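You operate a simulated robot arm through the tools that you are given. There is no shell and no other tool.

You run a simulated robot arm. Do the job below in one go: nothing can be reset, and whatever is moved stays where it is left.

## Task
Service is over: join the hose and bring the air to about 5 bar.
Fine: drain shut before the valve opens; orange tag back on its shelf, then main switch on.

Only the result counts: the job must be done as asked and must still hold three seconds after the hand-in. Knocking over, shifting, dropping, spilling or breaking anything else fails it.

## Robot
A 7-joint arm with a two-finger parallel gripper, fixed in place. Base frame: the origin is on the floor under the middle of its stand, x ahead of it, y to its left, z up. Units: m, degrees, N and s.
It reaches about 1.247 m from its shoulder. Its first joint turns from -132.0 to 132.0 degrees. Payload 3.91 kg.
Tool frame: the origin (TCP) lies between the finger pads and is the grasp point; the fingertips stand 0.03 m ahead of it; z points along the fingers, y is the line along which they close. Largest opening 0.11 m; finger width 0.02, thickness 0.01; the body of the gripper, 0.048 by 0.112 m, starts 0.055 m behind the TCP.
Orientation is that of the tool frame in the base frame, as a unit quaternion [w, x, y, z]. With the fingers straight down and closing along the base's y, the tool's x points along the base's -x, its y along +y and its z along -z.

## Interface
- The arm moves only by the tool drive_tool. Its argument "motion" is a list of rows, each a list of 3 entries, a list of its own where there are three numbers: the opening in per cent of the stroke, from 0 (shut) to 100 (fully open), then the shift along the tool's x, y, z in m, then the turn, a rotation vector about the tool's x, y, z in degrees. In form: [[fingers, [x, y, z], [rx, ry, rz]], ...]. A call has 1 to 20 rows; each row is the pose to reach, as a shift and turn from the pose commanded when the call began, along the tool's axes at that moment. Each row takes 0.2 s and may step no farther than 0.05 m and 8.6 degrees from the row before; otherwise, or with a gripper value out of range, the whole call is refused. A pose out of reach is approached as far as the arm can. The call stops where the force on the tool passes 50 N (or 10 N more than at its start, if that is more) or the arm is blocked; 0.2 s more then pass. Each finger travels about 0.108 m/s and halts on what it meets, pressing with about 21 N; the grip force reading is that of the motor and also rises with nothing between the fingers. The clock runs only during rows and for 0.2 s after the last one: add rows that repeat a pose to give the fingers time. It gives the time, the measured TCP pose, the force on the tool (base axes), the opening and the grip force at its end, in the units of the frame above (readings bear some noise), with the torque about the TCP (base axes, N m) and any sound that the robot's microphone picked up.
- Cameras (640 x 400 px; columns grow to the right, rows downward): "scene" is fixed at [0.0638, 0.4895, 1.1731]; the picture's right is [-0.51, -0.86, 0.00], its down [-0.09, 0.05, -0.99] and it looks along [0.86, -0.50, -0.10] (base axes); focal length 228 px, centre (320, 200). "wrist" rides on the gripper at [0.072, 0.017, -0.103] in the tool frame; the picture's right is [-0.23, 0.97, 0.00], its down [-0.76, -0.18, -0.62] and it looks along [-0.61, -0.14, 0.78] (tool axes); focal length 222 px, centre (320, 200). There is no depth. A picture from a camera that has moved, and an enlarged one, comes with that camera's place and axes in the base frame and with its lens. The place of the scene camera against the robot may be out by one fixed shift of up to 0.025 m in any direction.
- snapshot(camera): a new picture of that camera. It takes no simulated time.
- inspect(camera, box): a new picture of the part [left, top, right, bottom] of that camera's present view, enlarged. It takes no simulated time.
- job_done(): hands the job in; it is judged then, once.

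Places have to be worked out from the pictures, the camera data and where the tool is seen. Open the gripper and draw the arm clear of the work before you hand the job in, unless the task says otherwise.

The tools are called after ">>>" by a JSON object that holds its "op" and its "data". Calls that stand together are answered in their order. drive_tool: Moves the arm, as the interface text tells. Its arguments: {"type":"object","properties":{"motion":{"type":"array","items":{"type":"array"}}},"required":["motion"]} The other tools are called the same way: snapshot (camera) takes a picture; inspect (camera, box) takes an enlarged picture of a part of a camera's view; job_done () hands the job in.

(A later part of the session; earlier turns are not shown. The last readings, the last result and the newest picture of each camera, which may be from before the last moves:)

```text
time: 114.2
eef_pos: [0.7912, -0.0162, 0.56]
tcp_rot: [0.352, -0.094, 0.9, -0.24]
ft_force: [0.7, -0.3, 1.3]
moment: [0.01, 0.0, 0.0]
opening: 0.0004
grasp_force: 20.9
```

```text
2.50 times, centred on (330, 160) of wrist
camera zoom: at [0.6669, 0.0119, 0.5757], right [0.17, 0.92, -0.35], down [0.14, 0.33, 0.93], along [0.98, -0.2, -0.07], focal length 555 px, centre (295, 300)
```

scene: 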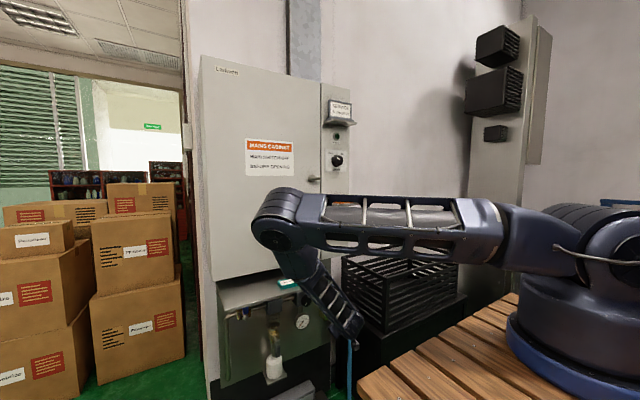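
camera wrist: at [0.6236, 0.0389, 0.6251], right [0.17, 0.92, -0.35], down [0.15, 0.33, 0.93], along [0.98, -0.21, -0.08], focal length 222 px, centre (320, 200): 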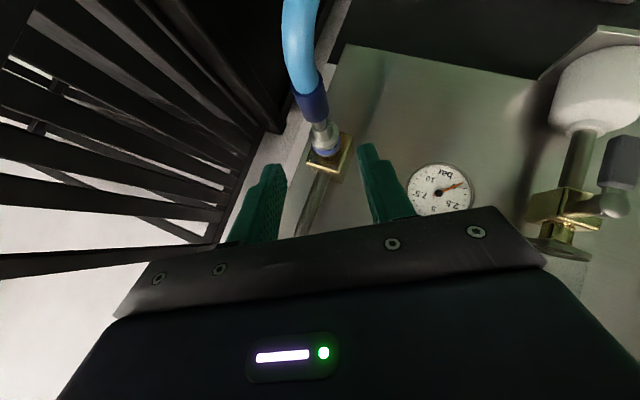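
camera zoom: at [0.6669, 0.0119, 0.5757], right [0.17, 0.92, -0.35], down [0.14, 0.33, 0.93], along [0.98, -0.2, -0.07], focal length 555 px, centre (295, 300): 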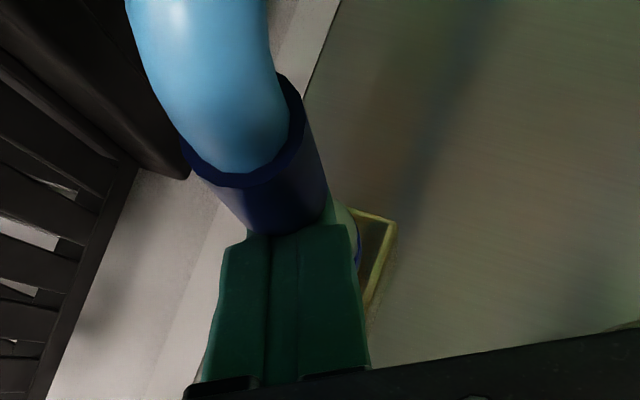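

The fingers closed completely behind the flange (the stem isn't solid), which makes a good pusher. Now push forward against the flange.

>>> {"op": "drive_tool", "data": {"motion": [[0, [-0.003, 0, 0.0027], [0, 0, 0]], [0, [-0.006, 0, 0.0054], [0, 0, 0]], [0, [-0.0089, 0, 0.008], [0, 0, 0]], [0, [-0.0119, 0, 0.0107], [0, 0, 0]], [0, [-0.0149, 0, 0.0134], [0, 0, 0]], [0, [-0.0179, 0, 0.0161], [0, 0, 0]], [0, [-0.0208, 0, 0.0188], [0, 0, 0]]]}}

>>> {"op": "inspect", "data": {"camera": "wrist", "box": [220, 80, 440, 240]}}

```text
time: 115.0
eef_pos: [0.797, -0.0171, 0.5588]
tcp_rot: [0.348, -0.094, 0.901, -0.241]
ft_force: [-11.1, 1.3, 4.6]
moment: [-0.01, 0.03, -0.07]
opening: 0.0
grasp_force: 21.0
stopped in row 4: the force on the tool passed its limit at 60 N (the readings are from after the stop); the commanded pose is now the measured one
```

```text
2.50 times, centred on (330, 160) of wrist
camera zoom: at [0.6737, 0.0118, 0.5747], right [0.17, 0.92, -0.35], down [0.14, 0.33, 0.93], along [0.98, -0.21, -0.08], focal length 555 px, centre (295, 300)
```

zoom: 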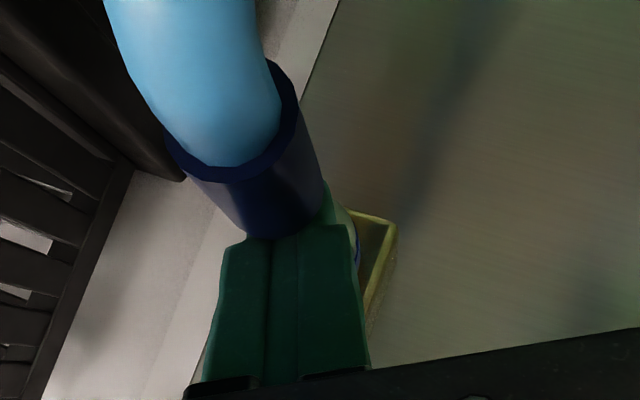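

60 N against the flange and it didn't budge: the collar is at its hard stop, so the hose is joined. Retreating now; next is the drain lever, whose pivot I estimate at (0.844, 0.2255, 0.5285) with its tip hanging at z≈0.47.

>>> {"op": "drive_tool", "data": {"motion": [[0, [0.006, 0, -0.01], [0, 0, 0]], [0, [0.01, 0, -0.04], [0, 0, 0]], [0, [0.01, 0.02, -0.08], [0, 0, 0]], [0, [0.01, 0.06, -0.1], [0, 0, 0]], [0, [0.01, 0.1, -0.11], [0, 0, 0]]]}}

>>> {"op": "snapshot", "data": {"camera": "wrist"}}

>>> {"op": "snapshot", "data": {"camera": "scene"}}

```text
time: 116.2
eef_pos: [0.7159, 0.1072, 0.5748]
tcp_rot: [0.349, -0.094, 0.901, -0.24]
ft_force: [-0.6, -0.6, 0.0]
moment: [-0.03, 0.05, 0.02]
opening: 0.0
grasp_force: 21.1
```

```text
taken
camera wrist: at [0.593, 0.1354, 0.5901], right [0.17, 0.92, -0.35], down [0.14, 0.33, 0.93], along [0.98, -0.21, -0.08], focal length 222 px, centre (320, 200)
```

wrist: 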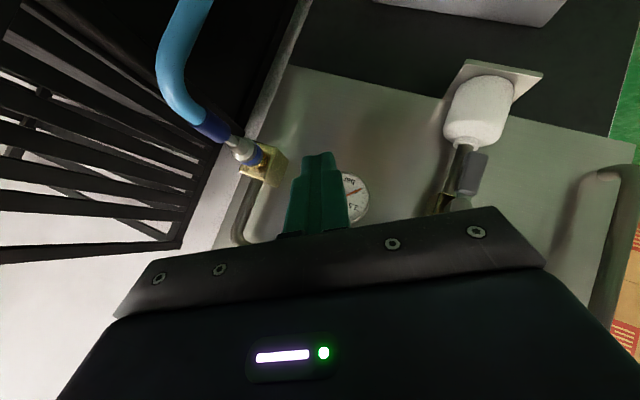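

```text
taken
```

scene: 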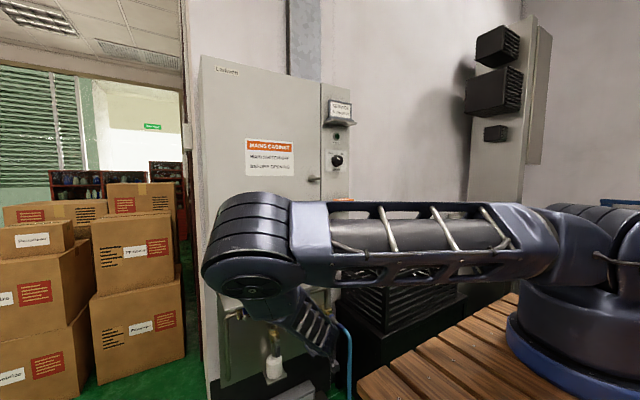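

Hose coupling remains forward. Zooming at the drain lever from this position for a better estimate.

>>> {"op": "inspect", "data": {"camera": "wrist", "box": [410, 50, 550, 220]}}

>>> {"op": "inspect", "data": {"camera": "scene", "box": [220, 290, 320, 390]}}

```text
2.35 times, centred on (480, 135) of wrist
camera zoom: at [0.593, 0.1354, 0.5901], right [0.17, 0.92, -0.35], down [0.14, 0.33, 0.93], along [0.98, -0.21, -0.08], focal length 523 px, centre (-56, 353)
```

zoom: 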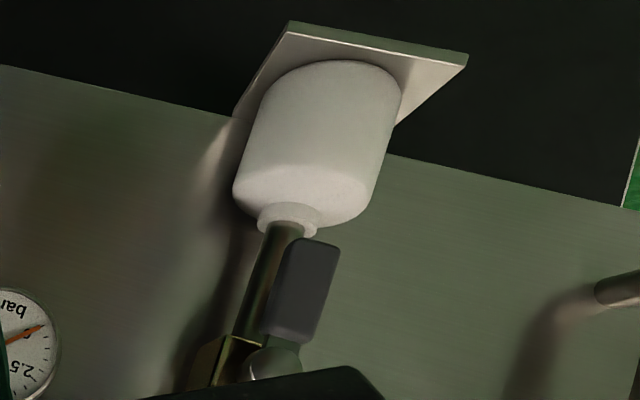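

```text
4.00 times, centred on (270, 340) of scene
camera zoom: at [0.0638, 0.4895, 1.1731], right [-0.51, -0.86, 0.0], down [-0.09, 0.05, -0.99], along [0.86, -0.5, -0.1], focal length 913 px, centre (520, -360)
```

zoom: 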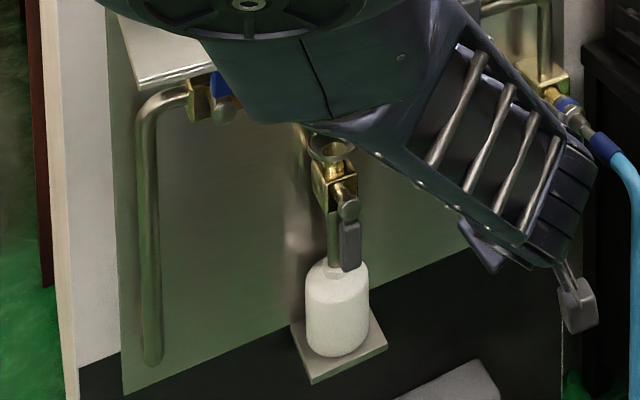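

The scene view shows the hose coupled. For the drain lever I'll push its lower end with closed fingertips. First I rotate the roll back to zero at a standoff to the right of the lever and see how low I can reach.

>>> {"op": "drive_tool", "data": {"motion": [[0, [0.004, 0.02, 0.004], [-5.6, 0, 5]], [0, [0.008, 0.04, 0.008], [-11.15, 0, 10.05]], [0, [0.012, 0.055, 0.012], [-16.7, 0, 15.1]], [0, [0.016, 0.07, 0.016], [-22.3, 0, 20.1]], [0, [0.016, 0.07, 0.016], [-22.3, 0, 20.1]]]}}

>>> {"op": "snapshot", "data": {"camera": "wrist"}}

```text
time: 117.4
eef_pos: [0.7142, 0.1586, 0.519]
tcp_rot: [0.36, -0.001, 0.933, 0.002]
ft_force: [0.0, -0.6, 0.1]
moment: [0.0, 0.02, 0.0]
opening: 0.0
grasp_force: 21.1
```

```text
taken
camera wrist: at [0.5913, 0.1733, 0.5467], right [0.16, 0.97, 0.16], down [0.15, -0.18, 0.97], along [0.98, -0.14, -0.17], focal length 222 px, centre (320, 200)
```

wrist: 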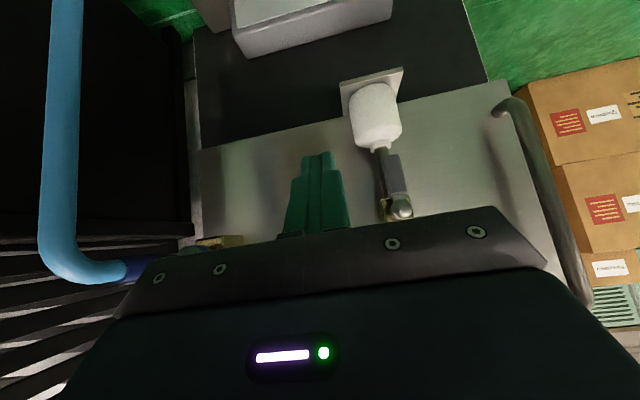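

Low reach is fine here. Moving the closed fingertips to the right side of the drain lever.

>>> {"op": "drive_tool", "data": {"motion": [[0, [-0.0187, 0.009, 0.0234], [0, 0, 0]], [0, [-0.0374, 0.018, 0.0467], [0, 0, 0]], [0, [-0.056, 0.027, 0.07], [0, 0, 0]], [0, [-0.0747, 0.0355, 0.0934], [0, 0, 0]], [0, [-0.0747, 0.0355, 0.0934], [0, 0, 0]]]}}

>>> {"op": "snapshot", "data": {"camera": "wrist"}}

>>> {"op": "inspect", "data": {"camera": "scene", "box": [220, 290, 320, 390]}}

```text
time: 118.6
eef_pos: [0.8334, 0.1928, 0.5027]
tcp_rot: [0.36, -0.002, 0.933, 0.002]
ft_force: [0.2, 0.0, -0.7]
moment: [0.0, -0.01, 0.03]
opening: 0.0
grasp_force: 20.9
```

```text
taken
camera wrist: at [0.7094, 0.2097, 0.5292], right [0.16, 0.97, 0.15], down [0.15, -0.18, 0.97], along [0.98, -0.14, -0.17], focal length 222 px, centre (320, 200)
```

wrist: 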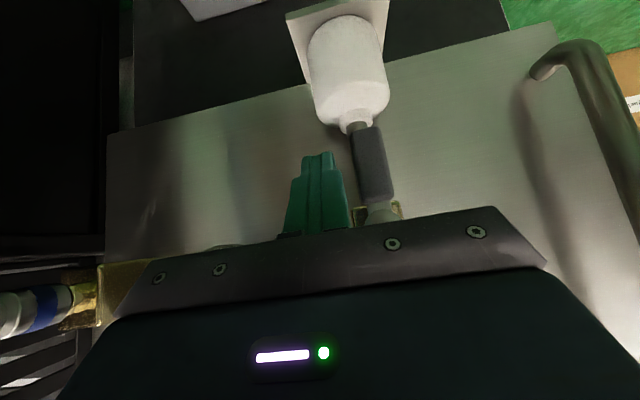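

```text
4.00 times, centred on (270, 340) of scene
camera zoom: at [0.0638, 0.4895, 1.1731], right [-0.51, -0.86, 0.0], down [-0.09, 0.05, -0.99], along [0.86, -0.5, -0.1], focal length 913 px, centre (520, -360)
```

zoom: 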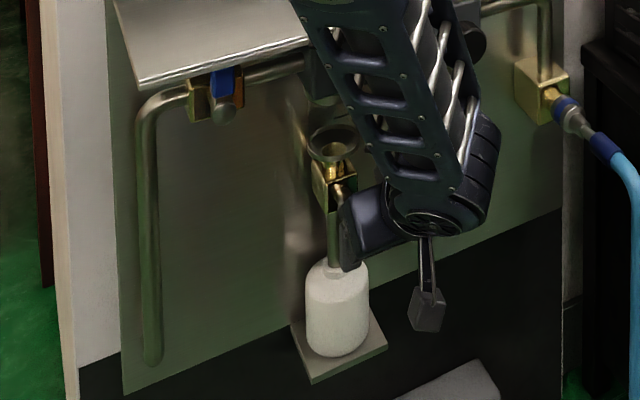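

Fingertips are beside the lever. Now push it toward +y (clockwise seen from the front) gently and check the response.

>>> {"op": "drive_tool", "data": {"motion": [[0, [0, 0.008, 0], [0, 0, 0]], [0, [0, 0.016, 0], [0, 0, 0]], [0, [0, 0.024, 0], [0, 0, 0]], [0, [0, 0.032, 0], [0, 0, 0]]]}}

>>> {"op": "snapshot", "data": {"camera": "wrist"}}

```text
time: 119.4
eef_pos: [0.8321, 0.2019, 0.4994]
tcp_rot: [0.359, 0.002, 0.933, -0.006]
ft_force: [0.7, -4.0, -0.1]
moment: [0.06, 0.01, -0.05]
opening: 0.0002
grasp_force: 21.1
stopped in row 3: the force on the tool passed its limit at 60 N (the readings are from after the stop); the commanded pose is now the measured one
```

```text
taken
camera wrist: at [0.7098, 0.2197, 0.5293], right [0.18, 0.97, 0.14], down [0.15, -0.17, 0.97], along [0.97, -0.15, -0.17], focal length 222 px, centre (320, 200)
```

wrist: 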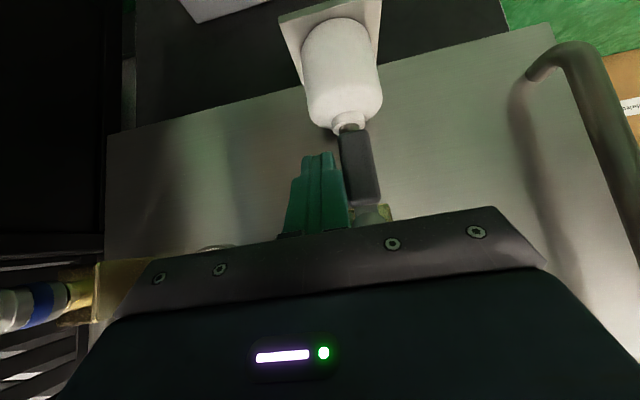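

It's against a stop in that direction (60 N, no movement), so it must close the other way. I'll go round to the left side of the lever.

>>> {"op": "drive_tool", "data": {"motion": [[0, [0, -0.006, 0], [0, 0, 0]], [0, [0.0222, -0.006, -0.0202], [0, 0, 0]], [0, [0.0444, -0.006, -0.0403], [0, 0, 0]], [0, [0.0444, 0.025, -0.0403], [0, 0, 0]], [0, [0.0444, 0.052, -0.0403], [0, 0, 0]], [0, [0.0222, 0.052, -0.0202], [0, 0, 0]], [0, [0.0, 0.052, 0.0], [0, 0, 0]], [0, [0.0, 0.052, 0.0], [0, 0, 0]]]}}

>>> {"op": "snapshot", "data": {"camera": "wrist"}}

```text
time: 121.2
eef_pos: [0.8333, 0.2536, 0.5023]
tcp_rot: [0.357, 0.002, 0.934, -0.005]
ft_force: [-0.4, 0.1, 0.1]
moment: [0.0, 0.03, 0.01]
opening: 0.0001
grasp_force: 21.0
```

```text
taken
camera wrist: at [0.7096, 0.2725, 0.5312], right [0.18, 0.97, 0.14], down [0.15, -0.17, 0.97], along [0.97, -0.15, -0.18], focal length 222 px, centre (320, 200)
```

wrist: 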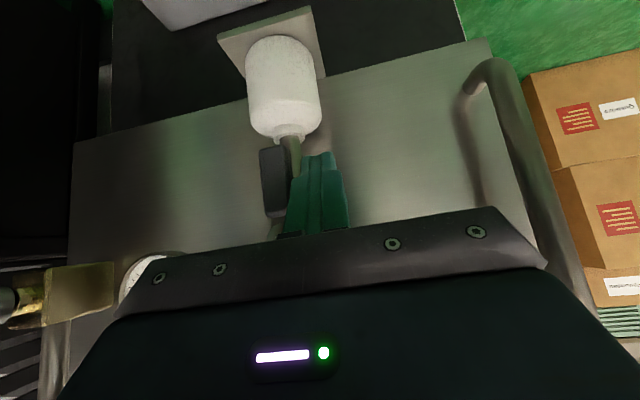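

Now on the left side. Push the lever toward −y.

>>> {"op": "drive_tool", "data": {"motion": [[0, [0, -0.01, 0], [0, 0, 0]], [0, [0, -0.02, 0], [0, 0, 0]], [0, [0, -0.03, 0], [0, 0, 0]], [0, [0, -0.038, 0], [0, 0, 0]]]}}

>>> {"op": "snapshot", "data": {"camera": "wrist"}}

```text
time: 122.2
eef_pos: [0.8323, 0.2157, 0.5001]
tcp_rot: [0.358, 0.002, 0.934, -0.006]
ft_force: [-4.7, 3.0, -3.0]
moment: [-0.02, -0.05, -0.06]
opening: 0.0
grasp_force: 21.1
out of reach, approached as far as the arm can: row 1
```

```text
taken
camera wrist: at [0.7092, 0.2344, 0.5292], right [0.18, 0.97, 0.14], down [0.15, -0.17, 0.97], along [0.97, -0.15, -0.18], focal length 222 px, centre (320, 200)
```

wrist: 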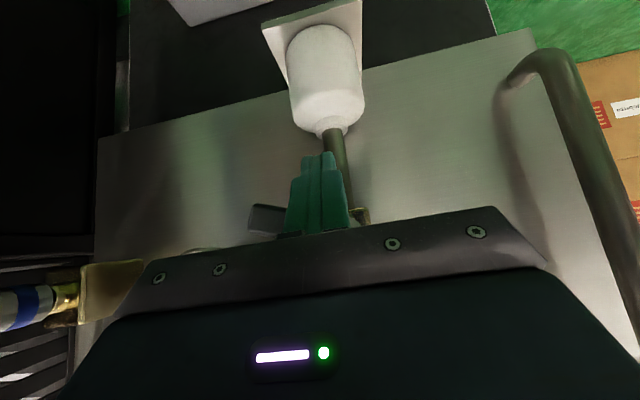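

The lever swings freely this way (about 70° now). I continue, lifting slightly, to bring it fully horizontal.

>>> {"op": "drive_tool", "data": {"motion": [[0, [0, -0.01, 0], [0, 0, 0]], [0, [-0.004, -0.02, -0.0044], [0, 0, 0]], [0, [-0.0074, -0.027, -0.0082], [0, 0, 0]], [0, [-0.0101, -0.03, -0.0111], [0, 0, 0]], [0, [-0.0121, -0.032, -0.0133], [0, 0, 0]]]}}

>>> {"op": "snapshot", "data": {"camera": "wrist"}}

>>> {"op": "inspect", "data": {"camera": "scene", "box": [220, 290, 320, 390]}}

```text
time: 123.4
eef_pos: [0.8285, 0.1851, 0.5136]
tcp_rot: [0.354, 0.001, 0.935, -0.005]
ft_force: [-2.6, 0.5, -1.3]
moment: [-0.03, 0.05, -0.03]
opening: 0.0
grasp_force: 20.8
stopped in row 5: the force on the tool passed its limit at 65 N (the readings are from after the stop); the commanded pose is now the measured one
```

```text
taken
camera wrist: at [0.7054, 0.2034, 0.5442], right [0.18, 0.97, 0.14], down [0.16, -0.17, 0.97], along [0.97, -0.15, -0.18], focal length 222 px, centre (320, 200)
```

wrist: 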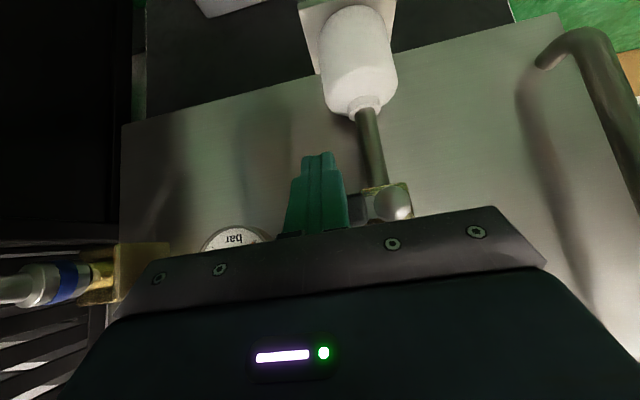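

```text
4.00 times, centred on (270, 340) of scene
camera zoom: at [0.0638, 0.4895, 1.1731], right [-0.51, -0.86, 0.0], down [-0.09, 0.05, -0.99], along [0.86, -0.5, -0.1], focal length 913 px, centre (520, -360)
```

zoom: 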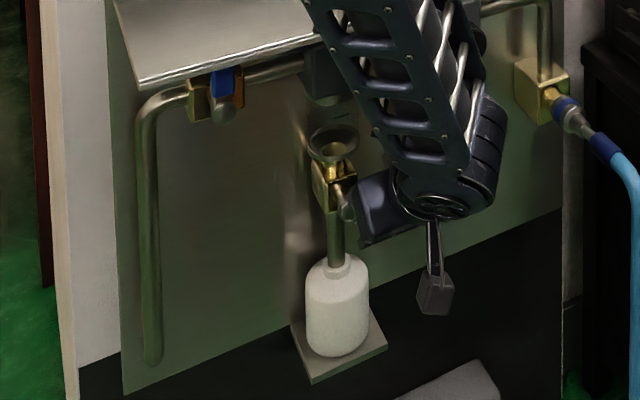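

It hit its stop (lever horizontal). I'll back away and verify the drain lever position.

>>> {"op": "drive_tool", "data": {"motion": [[0, [0.0067, 0.002, 0.0074], [0, 0, 0]], [0, [0.03, 0.002, -0.014], [0, 0, 0]], [0, [0.06, 0.002, -0.04], [0, 0, 0]], [0, [0.085, 0.002, -0.07], [0, 0, 0]]]}}

>>> {"op": "snapshot", "data": {"camera": "wrist"}}

>>> {"op": "inspect", "data": {"camera": "wrist", "box": [260, 90, 420, 220]}}

```text
time: 124.4
eef_pos: [0.7179, 0.1873, 0.5108]
tcp_rot: [0.355, 0.0, 0.935, -0.005]
ft_force: [0.2, 0.4, -0.8]
moment: [0.01, -0.01, 0.02]
opening: 0.0
grasp_force: 20.9
```

```text
taken
camera wrist: at [0.5954, 0.2059, 0.5399], right [0.18, 0.97, 0.14], down [0.16, -0.17, 0.97], along [0.97, -0.15, -0.18], focal length 222 px, centre (320, 200)
```

wrist: 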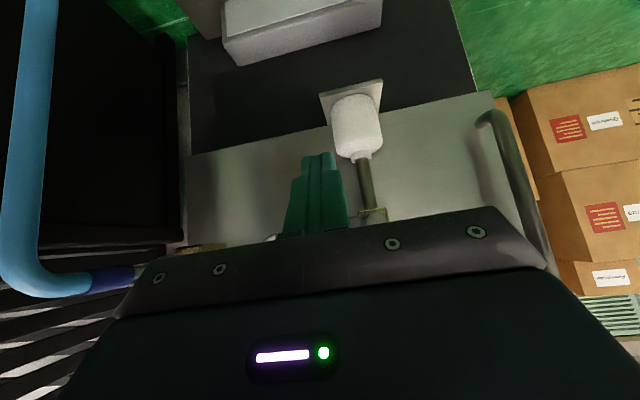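

```text
3.08 times, centred on (340, 155) of wrist
camera zoom: at [0.5954, 0.2059, 0.5399], right [0.18, 0.97, 0.14], down [0.16, -0.17, 0.97], along [0.97, -0.15, -0.18], focal length 684 px, centre (258, 338)
```

zoom: 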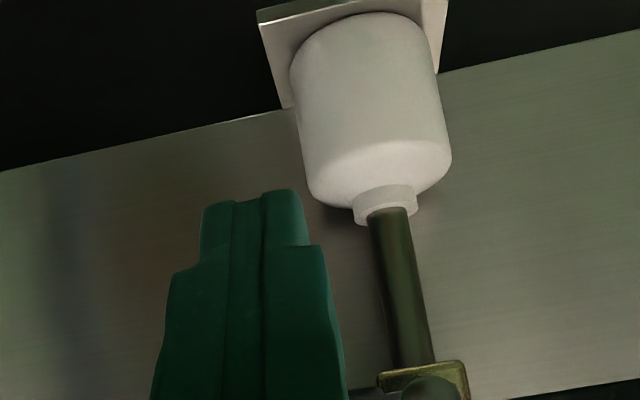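

I'll move up and back to the earlier survey viewpoint to check the panel.

>>> {"op": "drive_tool", "data": {"motion": [[0, [-0.0073, 0, -0.0444], [0, 0, 0]], [0, [-0.0146, 0, -0.0887], [0, 0, 0]], [0, [-0.0218, 0, -0.1331], [0, 0, 0]], [0, [-0.0291, 0, -0.1774], [0, 0, 0]], [0, [-0.0364, 0, -0.2218], [0, 0, 0]]]}}

>>> {"op": "snapshot", "data": {"camera": "wrist"}}

>>> {"op": "inspect", "data": {"camera": "wrist", "box": [260, 20, 460, 220]}}

>>> {"op": "inspect", "data": {"camera": "wrist", "box": [140, 90, 300, 200]}}

```text
time: 125.6
eef_pos: [0.5984, 0.1895, 0.7004]
tcp_rot: [0.355, 0.002, 0.935, -0.006]
ft_force: [0.8, -0.2, -0.1]
moment: [-0.01, -0.04, 0.0]
opening: 0.0003
grasp_force: 21.0
```

```text
taken
camera wrist: at [0.4749, 0.2083, 0.7302], right [0.18, 0.97, 0.14], down [0.16, -0.17, 0.97], along [0.97, -0.15, -0.18], focal length 222 px, centre (320, 200)
```

wrist: 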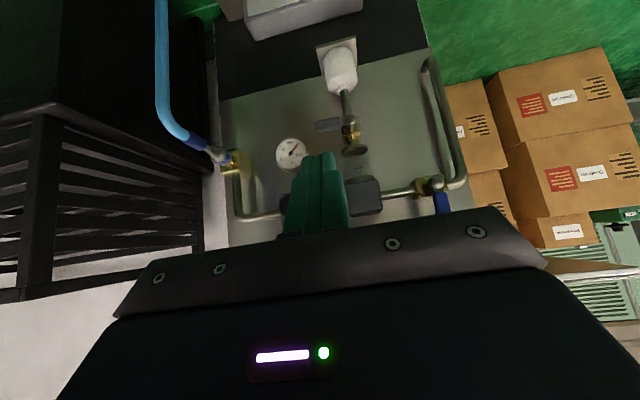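

```text
2.00 times, centred on (360, 120) of wrist
camera zoom: at [0.4749, 0.2083, 0.7302], right [0.18, 0.97, 0.14], down [0.16, -0.17, 0.97], along [0.97, -0.15, -0.18], focal length 444 px, centre (240, 360)
```

zoom: 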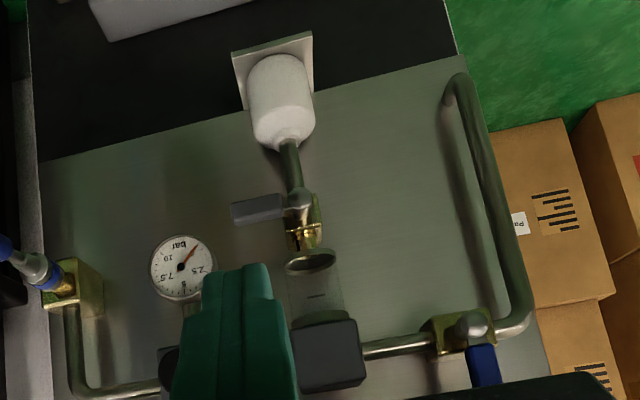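

```text
3.64 times, centred on (220, 145) of wrist
camera zoom: at [0.4749, 0.2083, 0.7302], right [0.18, 0.97, 0.14], down [0.16, -0.17, 0.97], along [0.97, -0.15, -0.18], focal length 808 px, centre (684, 400)
```

zoom: 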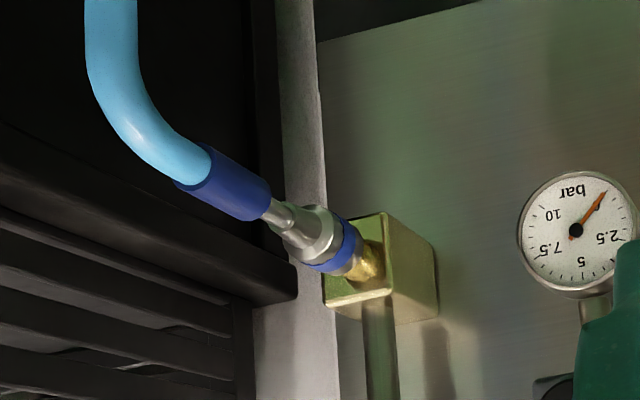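

The drain lever is now horizontal (shut), bottle undisturbed, hose coupled. Next, the blue inlet valve: pivot ≈(0.842, 0.339, 0.667), lever pointing up under the hood. I need a level tool to get under the hood, so I level the gripper at a standoff in front of it.

>>> {"op": "drive_tool", "data": {"motion": [[0, [-0.004, 0.018, -0.002], [0, -7, 0]], [0, [-0.008, 0.036, -0.004], [0, -14, 0]], [0, [-0.012, 0.054, -0.006], [0, -21, 0]], [0, [-0.016, 0.072, -0.008], [0, -28, 0]], [0, [-0.02, 0.09, -0.01], [0, -35, 0]], [0, [-0.02, 0.1, -0.01], [0, -42, 0]], [0, [-0.02, 0.11, -0.01], [0, -47, 0]], [0, [-0.02, 0.11, -0.01], [0, -47, 0]]]}}

>>> {"op": "snapshot", "data": {"camera": "wrist"}}

>>> {"op": "snapshot", "data": {"camera": "scene"}}

```text
time: 127.4
eef_pos: [0.6079, 0.302, 0.7204]
tcp_rot: [0.698, -0.001, 0.716, -0.006]
ft_force: [0.3, -0.6, 0.0]
moment: [0.0, -0.01, 0.01]
opening: 0.0
grasp_force: 20.9
```

```text
taken
camera wrist: at [0.5023, 0.3181, 0.6513], right [0.01, 0.98, 0.22], down [-0.61, -0.17, 0.78], along [0.8, -0.14, 0.59], focal length 222 px, centre (320, 200)
```

wrist: 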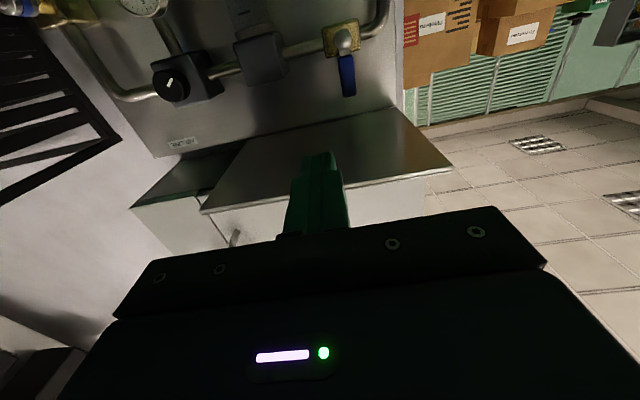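

```text
taken
```

scene: 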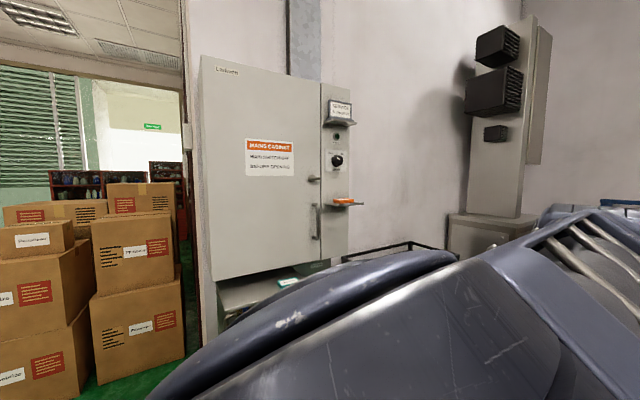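

Level pose reached and the valve with its blue lever is visible under the hood. Zooming in.

>>> {"op": "inspect", "data": {"camera": "wrist", "box": [290, 10, 410, 110]}}

>>> {"op": "inspect", "data": {"camera": "wrist", "box": [120, 0, 420, 220]}}

```text
4.00 times, centred on (350, 60) of wrist
camera zoom: at [0.5023, 0.3181, 0.6513], right [0.01, 0.98, 0.22], down [-0.61, -0.17, 0.78], along [0.8, -0.14, 0.59], focal length 888 px, centre (200, 760)
```

zoom: 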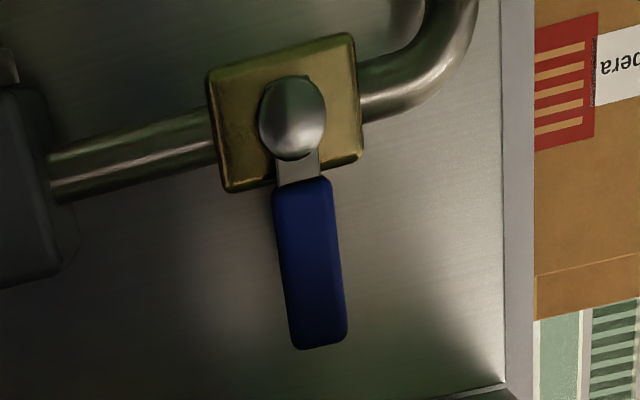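

```text
1.82 times, centred on (270, 110) of wrist
camera zoom: at [0.5023, 0.3181, 0.6513], right [0.01, 0.98, 0.22], down [-0.61, -0.17, 0.78], along [0.8, -0.14, 0.59], focal length 404 px, centre (411, 364)
```

zoom: 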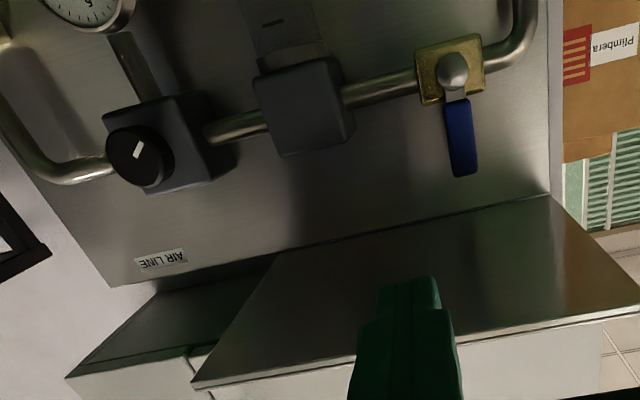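

Lever runs from z≈0.68 to 0.732 at y≈0.341. By analogy with the drain (closing was counter-clockwise), opening should be clockwise, i.e. lever tip toward −y. I'll bring the fingertips under the hood to the left (+y) side of the lever.

>>> {"op": "drive_tool", "data": {"motion": [[0, [0.0005, 0.018, 0.038], [0, 0, 0]], [0, [0.001, 0.036, 0.076], [0, 0, 0]], [0, [0.0013, 0.055, 0.114], [0, 0, 0]], [0, [0.0015, 0.075, 0.152], [0, 0, 0]], [0, [0.0015, 0.075, 0.152], [0, 0, 0]]]}}

>>> {"op": "snapshot", "data": {"camera": "wrist"}}

```text
time: 128.6
eef_pos: [0.7611, 0.3753, 0.7145]
tcp_rot: [0.699, -0.001, 0.715, -0.006]
ft_force: [0.8, -0.4, -0.6]
moment: [0.02, -0.01, 0.03]
opening: 0.0
grasp_force: 21.0
```

```text
taken
camera wrist: at [0.6545, 0.3921, 0.6452], right [0.01, 0.98, 0.22], down [-0.6, -0.17, 0.78], along [0.8, -0.14, 0.59], focal length 222 px, centre (320, 200)
```

wrist: 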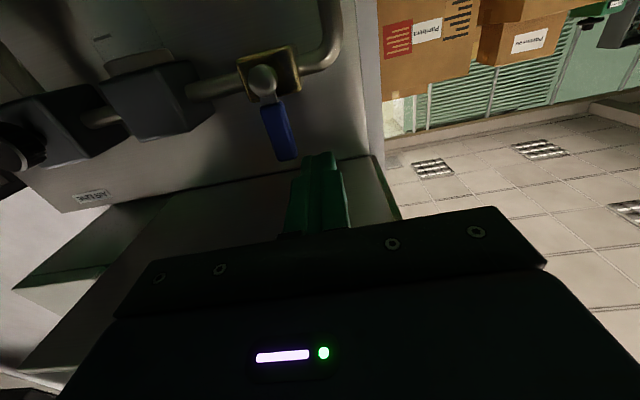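

Lever at y≈0.343. Advance 5.7 cm so the fingertips are alongside it, then push toward −y.

>>> {"op": "drive_tool", "data": {"motion": [[0, [0, 0.001, 0.02], [0, 0, 0]], [0, [0, 0.002, 0.04], [0, 0, 0]], [0, [0, 0.002, 0.057], [0, 0, 0]], [0, [0, 0.002, 0.057], [0, 0, 0]]]}}

>>> {"op": "inspect", "data": {"camera": "wrist", "box": [200, 60, 400, 230]}}

```text
time: 129.6
eef_pos: [0.8175, 0.3776, 0.7142]
tcp_rot: [0.699, -0.001, 0.716, -0.005]
ft_force: [0.3, -0.2, 0.6]
moment: [0.0, -0.01, 0.01]
opening: 0.0003
grasp_force: 21.2
```

```text
2.35 times, centred on (300, 145) of wrist
camera zoom: at [0.7116, 0.3937, 0.644], right [0.01, 0.98, 0.22], down [-0.6, -0.17, 0.78], along [0.8, -0.14, 0.59], focal length 523 px, centre (367, 329)
```

zoom: 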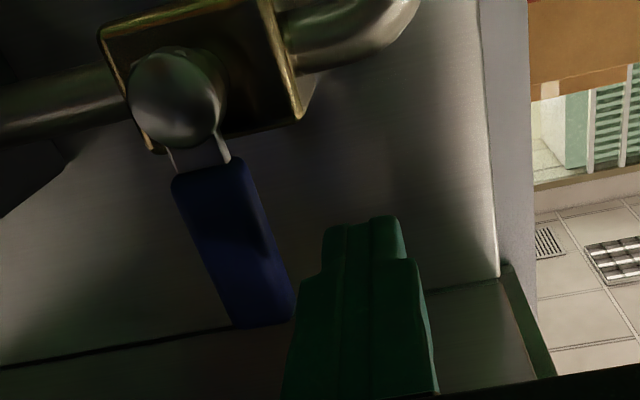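

Finger beside the lever. Drain is shut, hose joined, regulator at 0 – push the valve lever toward −y and see if it moves.

>>> {"op": "drive_tool", "data": {"motion": [[0, [0, -0.012, 0], [0, 0, 0]], [0, [0, -0.02, 0], [0, 0, 0]], [0, [0, -0.028, 0], [0, 0, 0]]]}}

>>> {"op": "inspect", "data": {"camera": "wrist", "box": [200, 60, 400, 230]}}

```text
time: 130.4
eef_pos: [0.8173, 0.3495, 0.7143]
tcp_rot: [0.699, -0.001, 0.715, -0.006]
ft_force: [0.4, 3.4, 3.2]
moment: [0.02, -0.1, 0.05]
opening: 0.0001
grasp_force: 21.6
```

```text
2.35 times, centred on (300, 145) of wrist
camera zoom: at [0.7118, 0.3657, 0.6438], right [0.01, 0.98, 0.22], down [-0.61, -0.17, 0.78], along [0.8, -0.14, 0.59], focal length 523 px, centre (367, 329)
```

zoom: 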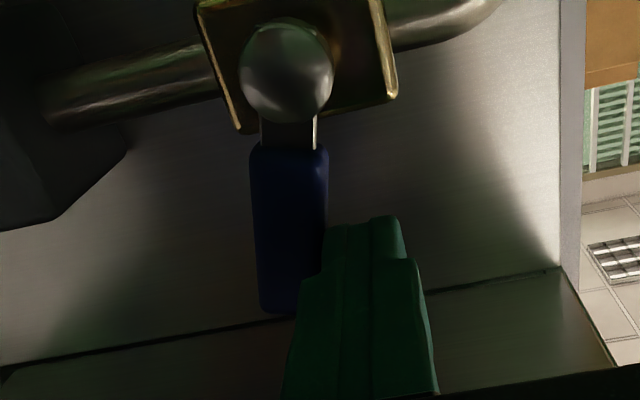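

It moves easily. Continue along the arc to bring it horizontal.

>>> {"op": "drive_tool", "data": {"motion": [[0, [0, -0.01, 0], [0, 0, 0]], [0, [0.003, -0.02, 0], [0, 0, 0]], [0, [0.007, -0.029, 0], [0, 0, 0]], [0, [0.012, -0.037, 0], [0, 0, 0]], [0, [0.018, -0.043, 0], [0, 0, 0]], [0, [0.024, -0.047, 0], [0, 0, 0]], [0, [0.028, -0.049, 0], [0, 0, 0]]]}}

>>> {"op": "inspect", "data": {"camera": "wrist", "box": [200, 30, 400, 230]}}

```text
time: 132.0
eef_pos: [0.8164, 0.3, 0.6858]
tcp_rot: [0.698, -0.002, 0.716, -0.005]
ft_force: [-1.1, -0.8, 0.1]
moment: [0.03, -0.09, -0.06]
opening: 0.0001
grasp_force: 21.3
```

```text
2.00 times, centred on (300, 130) of wrist
camera zoom: at [0.7103, 0.3162, 0.616], right [0.01, 0.98, 0.22], down [-0.6, -0.17, 0.78], along [0.8, -0.14, 0.59], focal length 444 px, centre (360, 340)
```

zoom: 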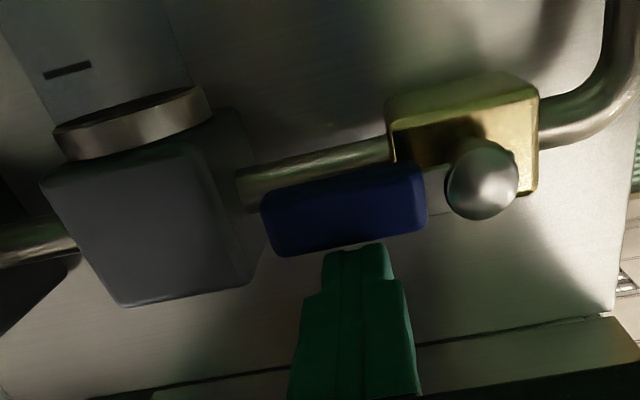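

Lever nearly horizontal. Press it down gently to its stop.

>>> {"op": "drive_tool", "data": {"motion": [[0, [0.003, 0, 0], [0, 0, 0]], [0, [0.006, 0, 0], [0, 0, 0]], [0, [0.009, 0, 0], [0, 0, 0]]]}}

>>> {"op": "inspect", "data": {"camera": "wrist", "box": [200, 30, 400, 230]}}

```text
time: 132.7
eef_pos: [0.817, 0.3003, 0.6857]
tcp_rot: [0.702, 0.0, 0.712, -0.004]
ft_force: [-0.7, -0.4, 12.4]
moment: [-0.02, -0.34, 0.04]
opening: 0.0
grasp_force: 21.1
stopped in row 3: the force on the tool passed its limit at 56 N (the readings are from after the stop); the commanded pose is now the measured one
```

```text
2.00 times, centred on (300, 130) of wrist
camera zoom: at [0.7131, 0.3169, 0.6144], right [0.01, 0.98, 0.22], down [-0.61, -0.17, 0.77], along [0.79, -0.14, 0.6], focal length 444 px, centre (360, 340)
```

zoom: 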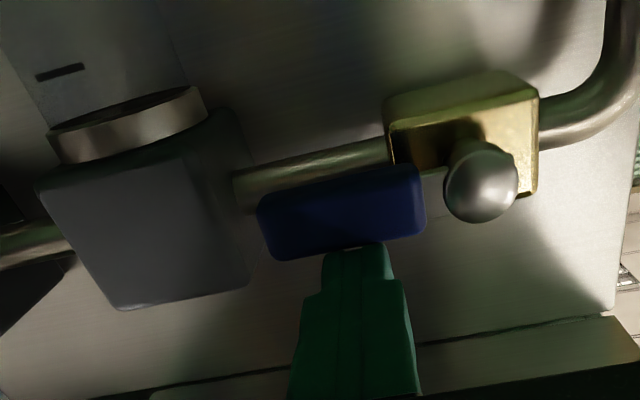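

Valve is fully open, and no hiss is heard. Next, the regulator knob at about (0.828, 0.106, 0.668). I back out from under the hood and move in front of the knob.

>>> {"op": "drive_tool", "data": {"motion": [[0, [-0.006, 0, 0], [0, 0, 0]], [0, [-0.006, 0, -0.04], [0, 0, 0]], [0, [-0.006, 0, -0.08], [0, 0, 0]], [0, [-0.006, 0, -0.12], [0, 0, 0]]]}}

>>> {"op": "snapshot", "data": {"camera": "wrist"}}

>>> {"op": "inspect", "data": {"camera": "wrist", "box": [100, 0, 420, 200]}}

```text
time: 133.7
eef_pos: [0.699, 0.2999, 0.6912]
tcp_rot: [0.701, 0.0, 0.713, -0.005]
ft_force: [0.1, -0.4, 0.5]
moment: [-0.02, 0.02, 0.02]
opening: 0.0
grasp_force: 20.5
```

```text
taken
camera wrist: at [0.594, 0.3179, 0.6208], right [0.01, 0.98, 0.22], down [-0.61, -0.17, 0.77], along [0.79, -0.14, 0.6], focal length 222 px, centre (320, 200)
```

wrist: 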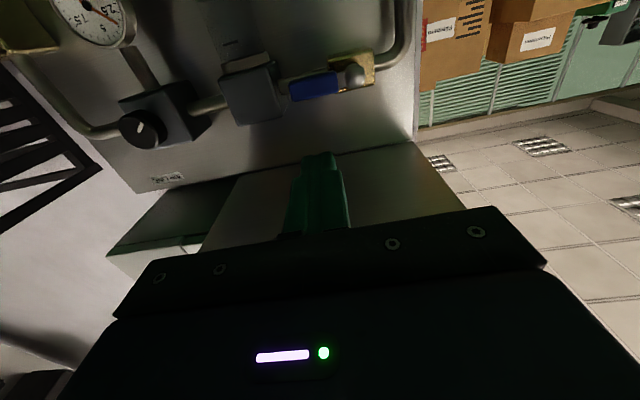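

```text
2.00 times, centred on (260, 100) of wrist
camera zoom: at [0.594, 0.3179, 0.6208], right [0.01, 0.98, 0.22], down [-0.61, -0.17, 0.77], along [0.79, -0.14, 0.6], focal length 444 px, centre (440, 400)
```

zoom: 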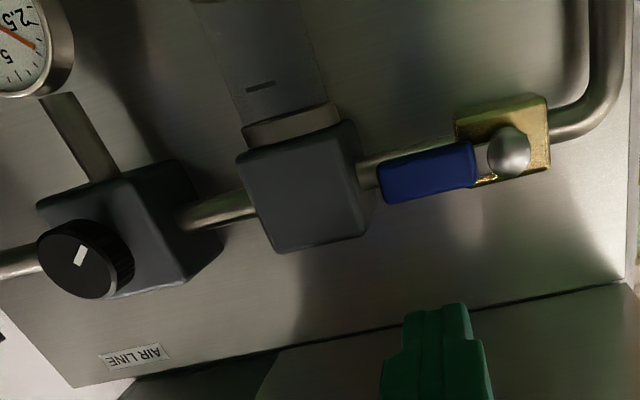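

The gauge needle may have moved. Let me zoom on it.

>>> {"op": "inspect", "data": {"camera": "wrist", "box": [40, 0, 140, 60]}}

>>> {"op": "inspect", "data": {"camera": "wrist", "box": [100, 80, 220, 160]}}

>>> {"op": "inspect", "data": {"camera": "scene", "box": [280, 290, 340, 340]}}

```text
6.40 times, centred on (90, 30) of wrist
camera zoom: at [0.594, 0.3179, 0.6208], right [0.01, 0.98, 0.22], down [-0.61, -0.17, 0.77], along [0.79, -0.14, 0.6], focal length 1422 px, centre (1792, 1288)
```

zoom: 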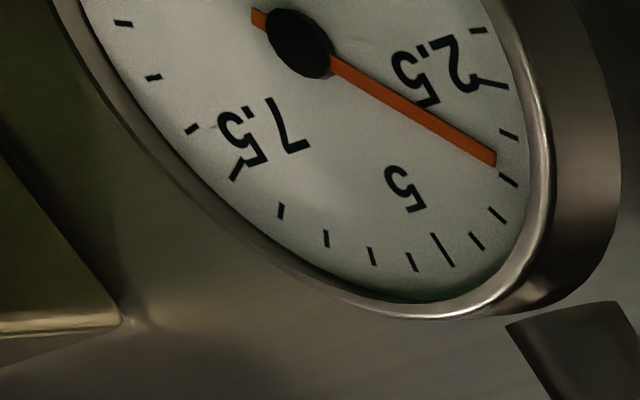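

```text
5.00 times, centred on (160, 120) of wrist
camera zoom: at [0.594, 0.3179, 0.6208], right [0.01, 0.98, 0.22], down [-0.61, -0.17, 0.77], along [0.79, -0.14, 0.6], focal length 1111 px, centre (1120, 600)
```

zoom: 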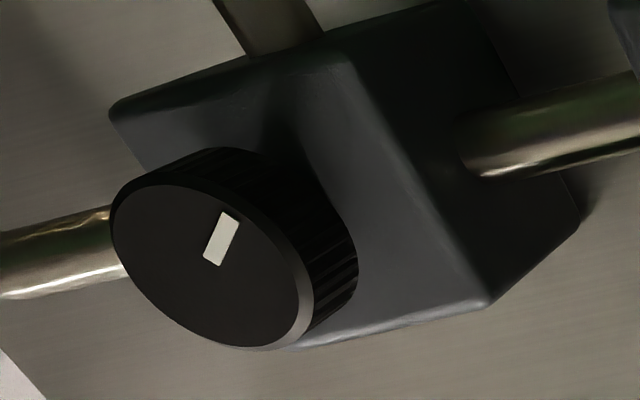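

```text
8.00 times, centred on (310, 315) of scene
camera zoom: at [0.0638, 0.4895, 1.1731], right [-0.51, -0.86, 0.0], down [-0.09, 0.05, -0.99], along [0.86, -0.5, -0.1], focal length 1825 px, centre (400, -720)
```

zoom: 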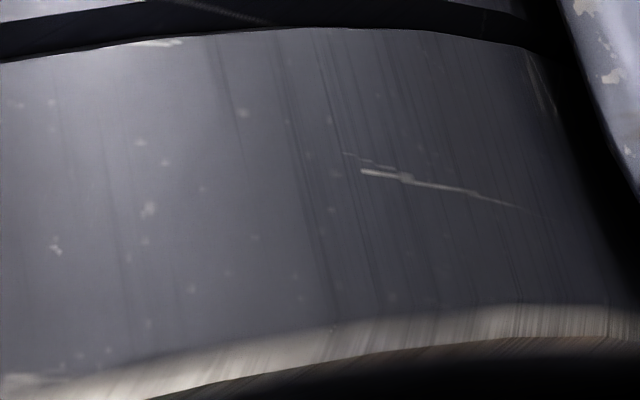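

The gauge already reads about 3.3 bar (ticks are 0.5 bar), so the line holds pressure with the regulator at its present setting. I'll now move in front of the regulator knob to turn it up.

>>> {"op": "drive_tool", "data": {"motion": [[40, [0.005, -0.039, 0], [0, 0, 0]], [60, [0.01, -0.078, 0], [0, 0, 0]], [60, [0.015, -0.117, 0], [0, 0, 0]], [60, [0.02, -0.156, 0], [0, 0, 0]], [60, [0.023, -0.194, 0], [0, 0, 0]], [60, [0.023, -0.194, 0], [0, 0, 0]]]}}

>>> {"op": "snapshot", "data": {"camera": "wrist"}}

>>> {"op": "snapshot", "data": {"camera": "scene"}}

```text
time: 135.1
eef_pos: [0.7026, 0.1088, 0.6881]
tcp_rot: [0.701, 0.0, 0.714, -0.005]
ft_force: [1.4, 0.6, 0.0]
moment: [0.02, -0.02, 0.04]
opening: 0.0661
grasp_force: 0.1
out of reach, approached as far as the arm can: row 4, 5, 6
```

```text
taken
camera wrist: at [0.5967, 0.1268, 0.6176], right [0.01, 0.98, 0.22], down [-0.61, -0.17, 0.77], along [0.79, -0.14, 0.59], focal length 222 px, centre (320, 200)
```

wrist: 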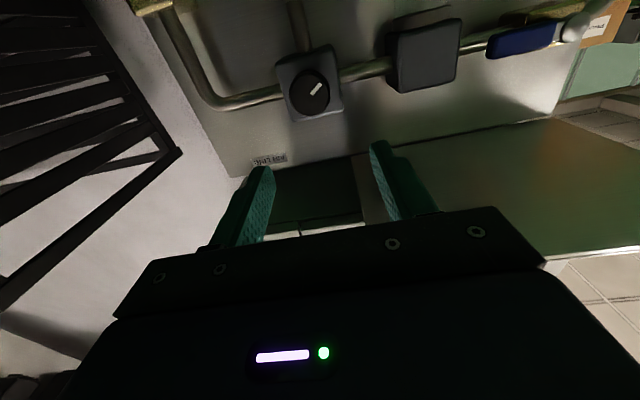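

```text
taken
```

scene: 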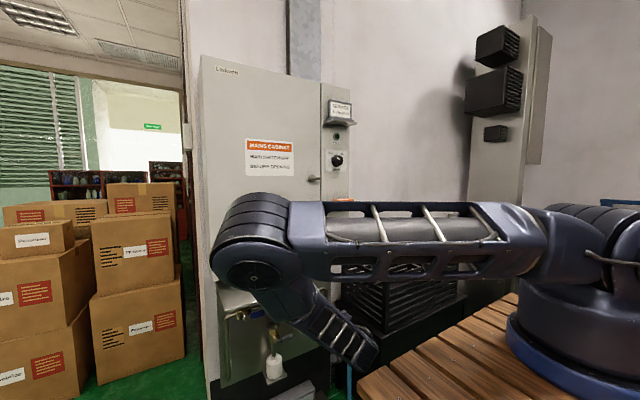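

Knob refined to (0.828, 0.106, 0.665). The low height wasn't reachable this close to the base, so I move forward and down together.

>>> {"op": "drive_tool", "data": {"motion": [[60, [0.004, -0.001, 0.025], [0, 0, 0]], [60, [0.012, -0.002, 0.05], [0, 0, 0]], [60, [0.022, -0.003, 0.07], [0, 0, 0]], [60, [0.022, -0.003, 0.07], [0, 0, 0]]]}}

>>> {"op": "snapshot", "data": {"camera": "wrist"}}

```text
time: 136.1
eef_pos: [0.7721, 0.1063, 0.6662]
tcp_rot: [0.7, 0.0, 0.714, -0.005]
ft_force: [1.4, 0.3, 0.2]
moment: [0.02, 0.01, 0.01]
opening: 0.0661
grasp_force: 0.0
out of reach, approached as far as the arm can: row 3, 4
```

```text
taken
camera wrist: at [0.6676, 0.1236, 0.5965], right [0.01, 0.98, 0.22], down [-0.61, -0.17, 0.77], along [0.79, -0.14, 0.59], focal length 222 px, centre (320, 200)
```

wrist: 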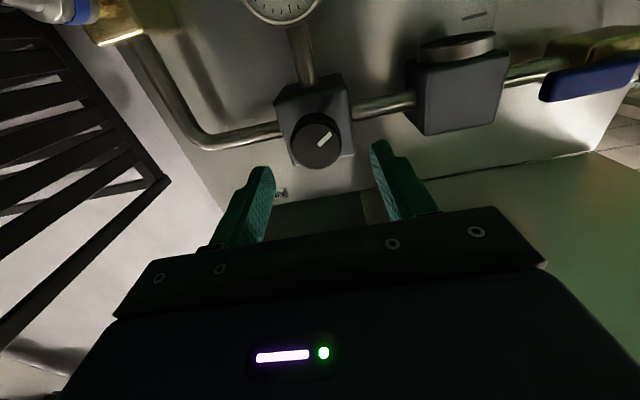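

Close to target. I'll advance toward the knob, stopping short to check alignment.

>>> {"op": "drive_tool", "data": {"motion": [[60, [-0.001, -0.001, 0.015], [0, 0, 0]], [60, [-0.002, -0.002, 0.03], [0, 0, 0]], [60, [-0.002, -0.002, 0.042], [0, 0, 0]], [60, [-0.002, -0.002, 0.042], [0, 0, 0]]]}}

>>> {"op": "snapshot", "data": {"camera": "wrist"}}

>>> {"op": "inspect", "data": {"camera": "wrist", "box": [220, 80, 440, 240]}}

```text
time: 137.1
eef_pos: [0.8156, 0.104, 0.6689]
tcp_rot: [0.701, -0.002, 0.713, -0.004]
ft_force: [-0.5, -0.1, -0.2]
moment: [0.01, 0.02, 0.0]
opening: 0.0658
grasp_force: 0.1
```

```text
taken
camera wrist: at [0.7103, 0.1217, 0.5981], right [0.01, 0.98, 0.22], down [-0.61, -0.17, 0.77], along [0.79, -0.14, 0.59], focal length 222 px, centre (320, 200)
```

wrist: 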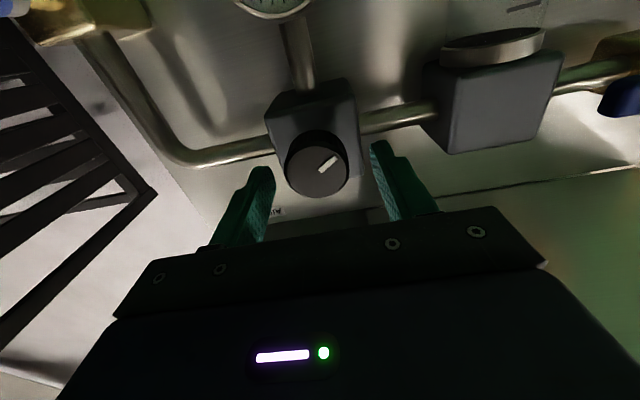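

```text
2.50 times, centred on (330, 160) of wrist
camera zoom: at [0.7103, 0.1217, 0.5981], right [0.01, 0.98, 0.22], down [-0.61, -0.17, 0.77], along [0.79, -0.14, 0.59], focal length 555 px, centre (295, 300)
```

zoom: 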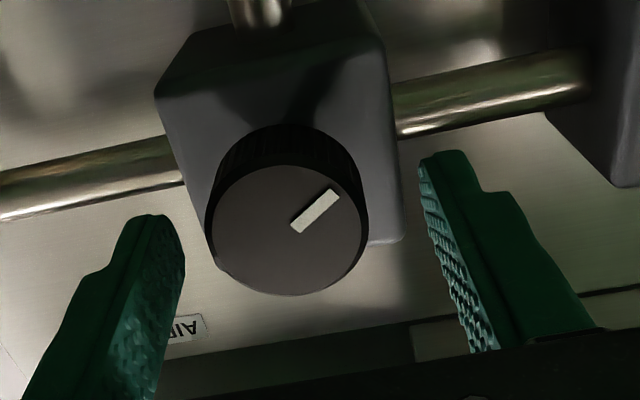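

Well aligned on the knob (face at (0.831, 0.104, 0.666)). Before gripping, check from which camera I can read the gauge here.

>>> {"op": "inspect", "data": {"camera": "scene", "box": [270, 280, 350, 350]}}

>>> {"op": "inspect", "data": {"camera": "wrist", "box": [220, 0, 320, 40]}}

```text
5.71 times, centred on (310, 315) of scene
camera zoom: at [0.0638, 0.4895, 1.1731], right [-0.51, -0.86, 0.0], down [-0.09, 0.05, -0.99], along [0.86, -0.5, -0.1], focal length 1304 px, centre (377, -457)
```

zoom: 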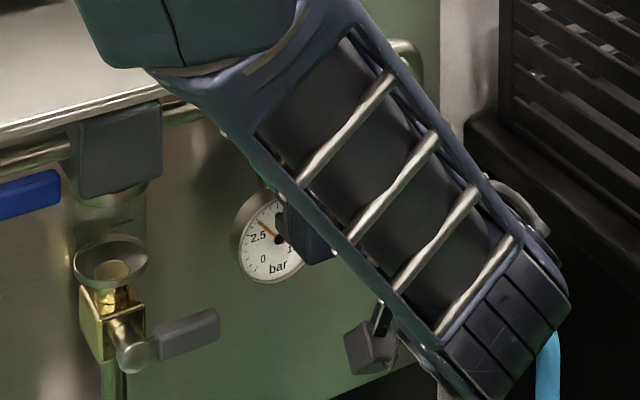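

```text
6.40 times, centred on (270, 20) of wrist
camera zoom: at [0.7103, 0.1217, 0.5981], right [0.01, 0.98, 0.22], down [-0.61, -0.17, 0.77], along [0.79, -0.14, 0.59], focal length 1422 px, centre (640, 1352)
```

zoom: 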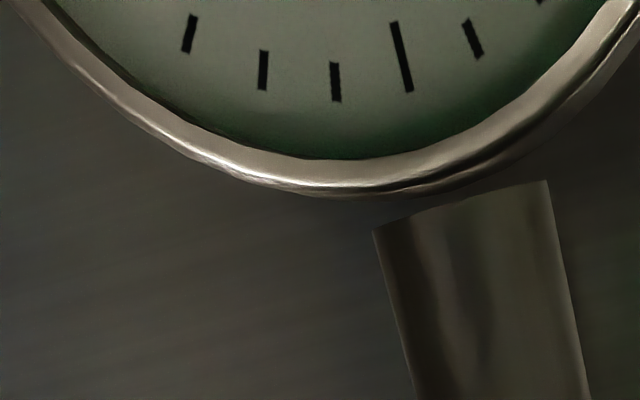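

Both views help: the scene shows the needle near 3.3 bar, and the wrist view shows the 5-bar tick (long one) where the needle tip will appear. Now grip the knob.

>>> {"op": "drive_tool", "data": {"motion": [[30, [0, 0, 0], [0, 0, 0]], [0, [0, 0, 0], [0, 0, 0]], [0, [0, 0, 0], [0, 0, 0]]]}}

```text
time: 137.9
eef_pos: [0.8156, 0.1039, 0.669]
tcp_rot: [0.701, 0.0, 0.713, -0.006]
ft_force: [6.9, -15.8, -0.9]
moment: [-0.04, 0.0, 0.54]
opening: 0.0391
grasp_force: 45.0
```

Gripped the 39 mm knob. Turn it clockwise (seen from the front) by ~16° and check the gauge.

>>> {"op": "drive_tool", "data": {"motion": [[0, [0.001, -0.0015, 0], [0, 0, 4]], [0, [0.001, -0.0015, 0], [0, 0, 8]], [0, [0.001, -0.0015, 0], [0, 0, 12]], [0, [0.001, -0.0015, 0], [0, 0, 16]]]}}

>>> {"op": "inspect", "data": {"camera": "wrist", "box": [220, 0, 440, 200]}}

>>> {"op": "inspect", "data": {"camera": "scene", "box": [270, 280, 350, 350]}}

```text
time: 138.9
eef_pos: [0.8157, 0.1012, 0.6683]
tcp_rot: [0.695, 0.099, 0.706, 0.093]
ft_force: [11.8, -15.1, 11.7]
moment: [-0.01, 0.1, 0.95]
opening: 0.0389
grasp_force: 45.2
```

```text
2.00 times, centred on (330, 100) of wrist
camera zoom: at [0.7105, 0.139, 0.6052], right [0.01, 0.88, 0.48], down [-0.61, -0.37, 0.7], along [0.79, -0.3, 0.53], focal length 444 px, centre (300, 400)
```

zoom: 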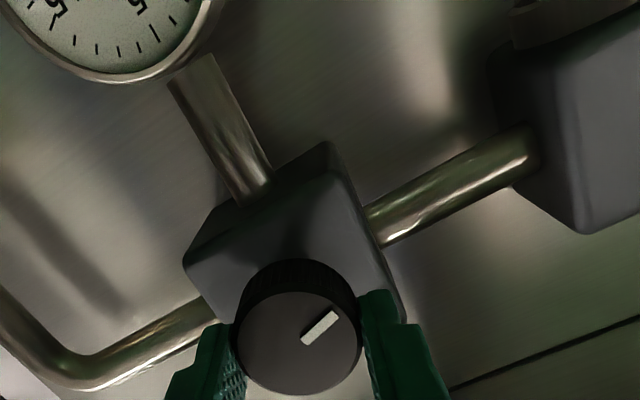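

```text
5.71 times, centred on (310, 315) of scene
camera zoom: at [0.0638, 0.4895, 1.1731], right [-0.51, -0.86, 0.0], down [-0.09, 0.05, -0.99], along [0.86, -0.5, -0.1], focal length 1304 px, centre (377, -457)
```

zoom: 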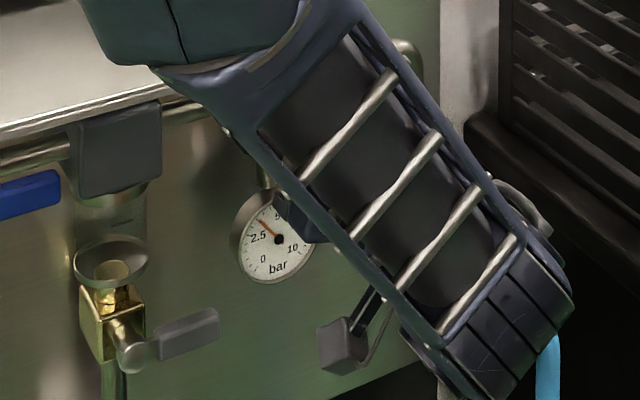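

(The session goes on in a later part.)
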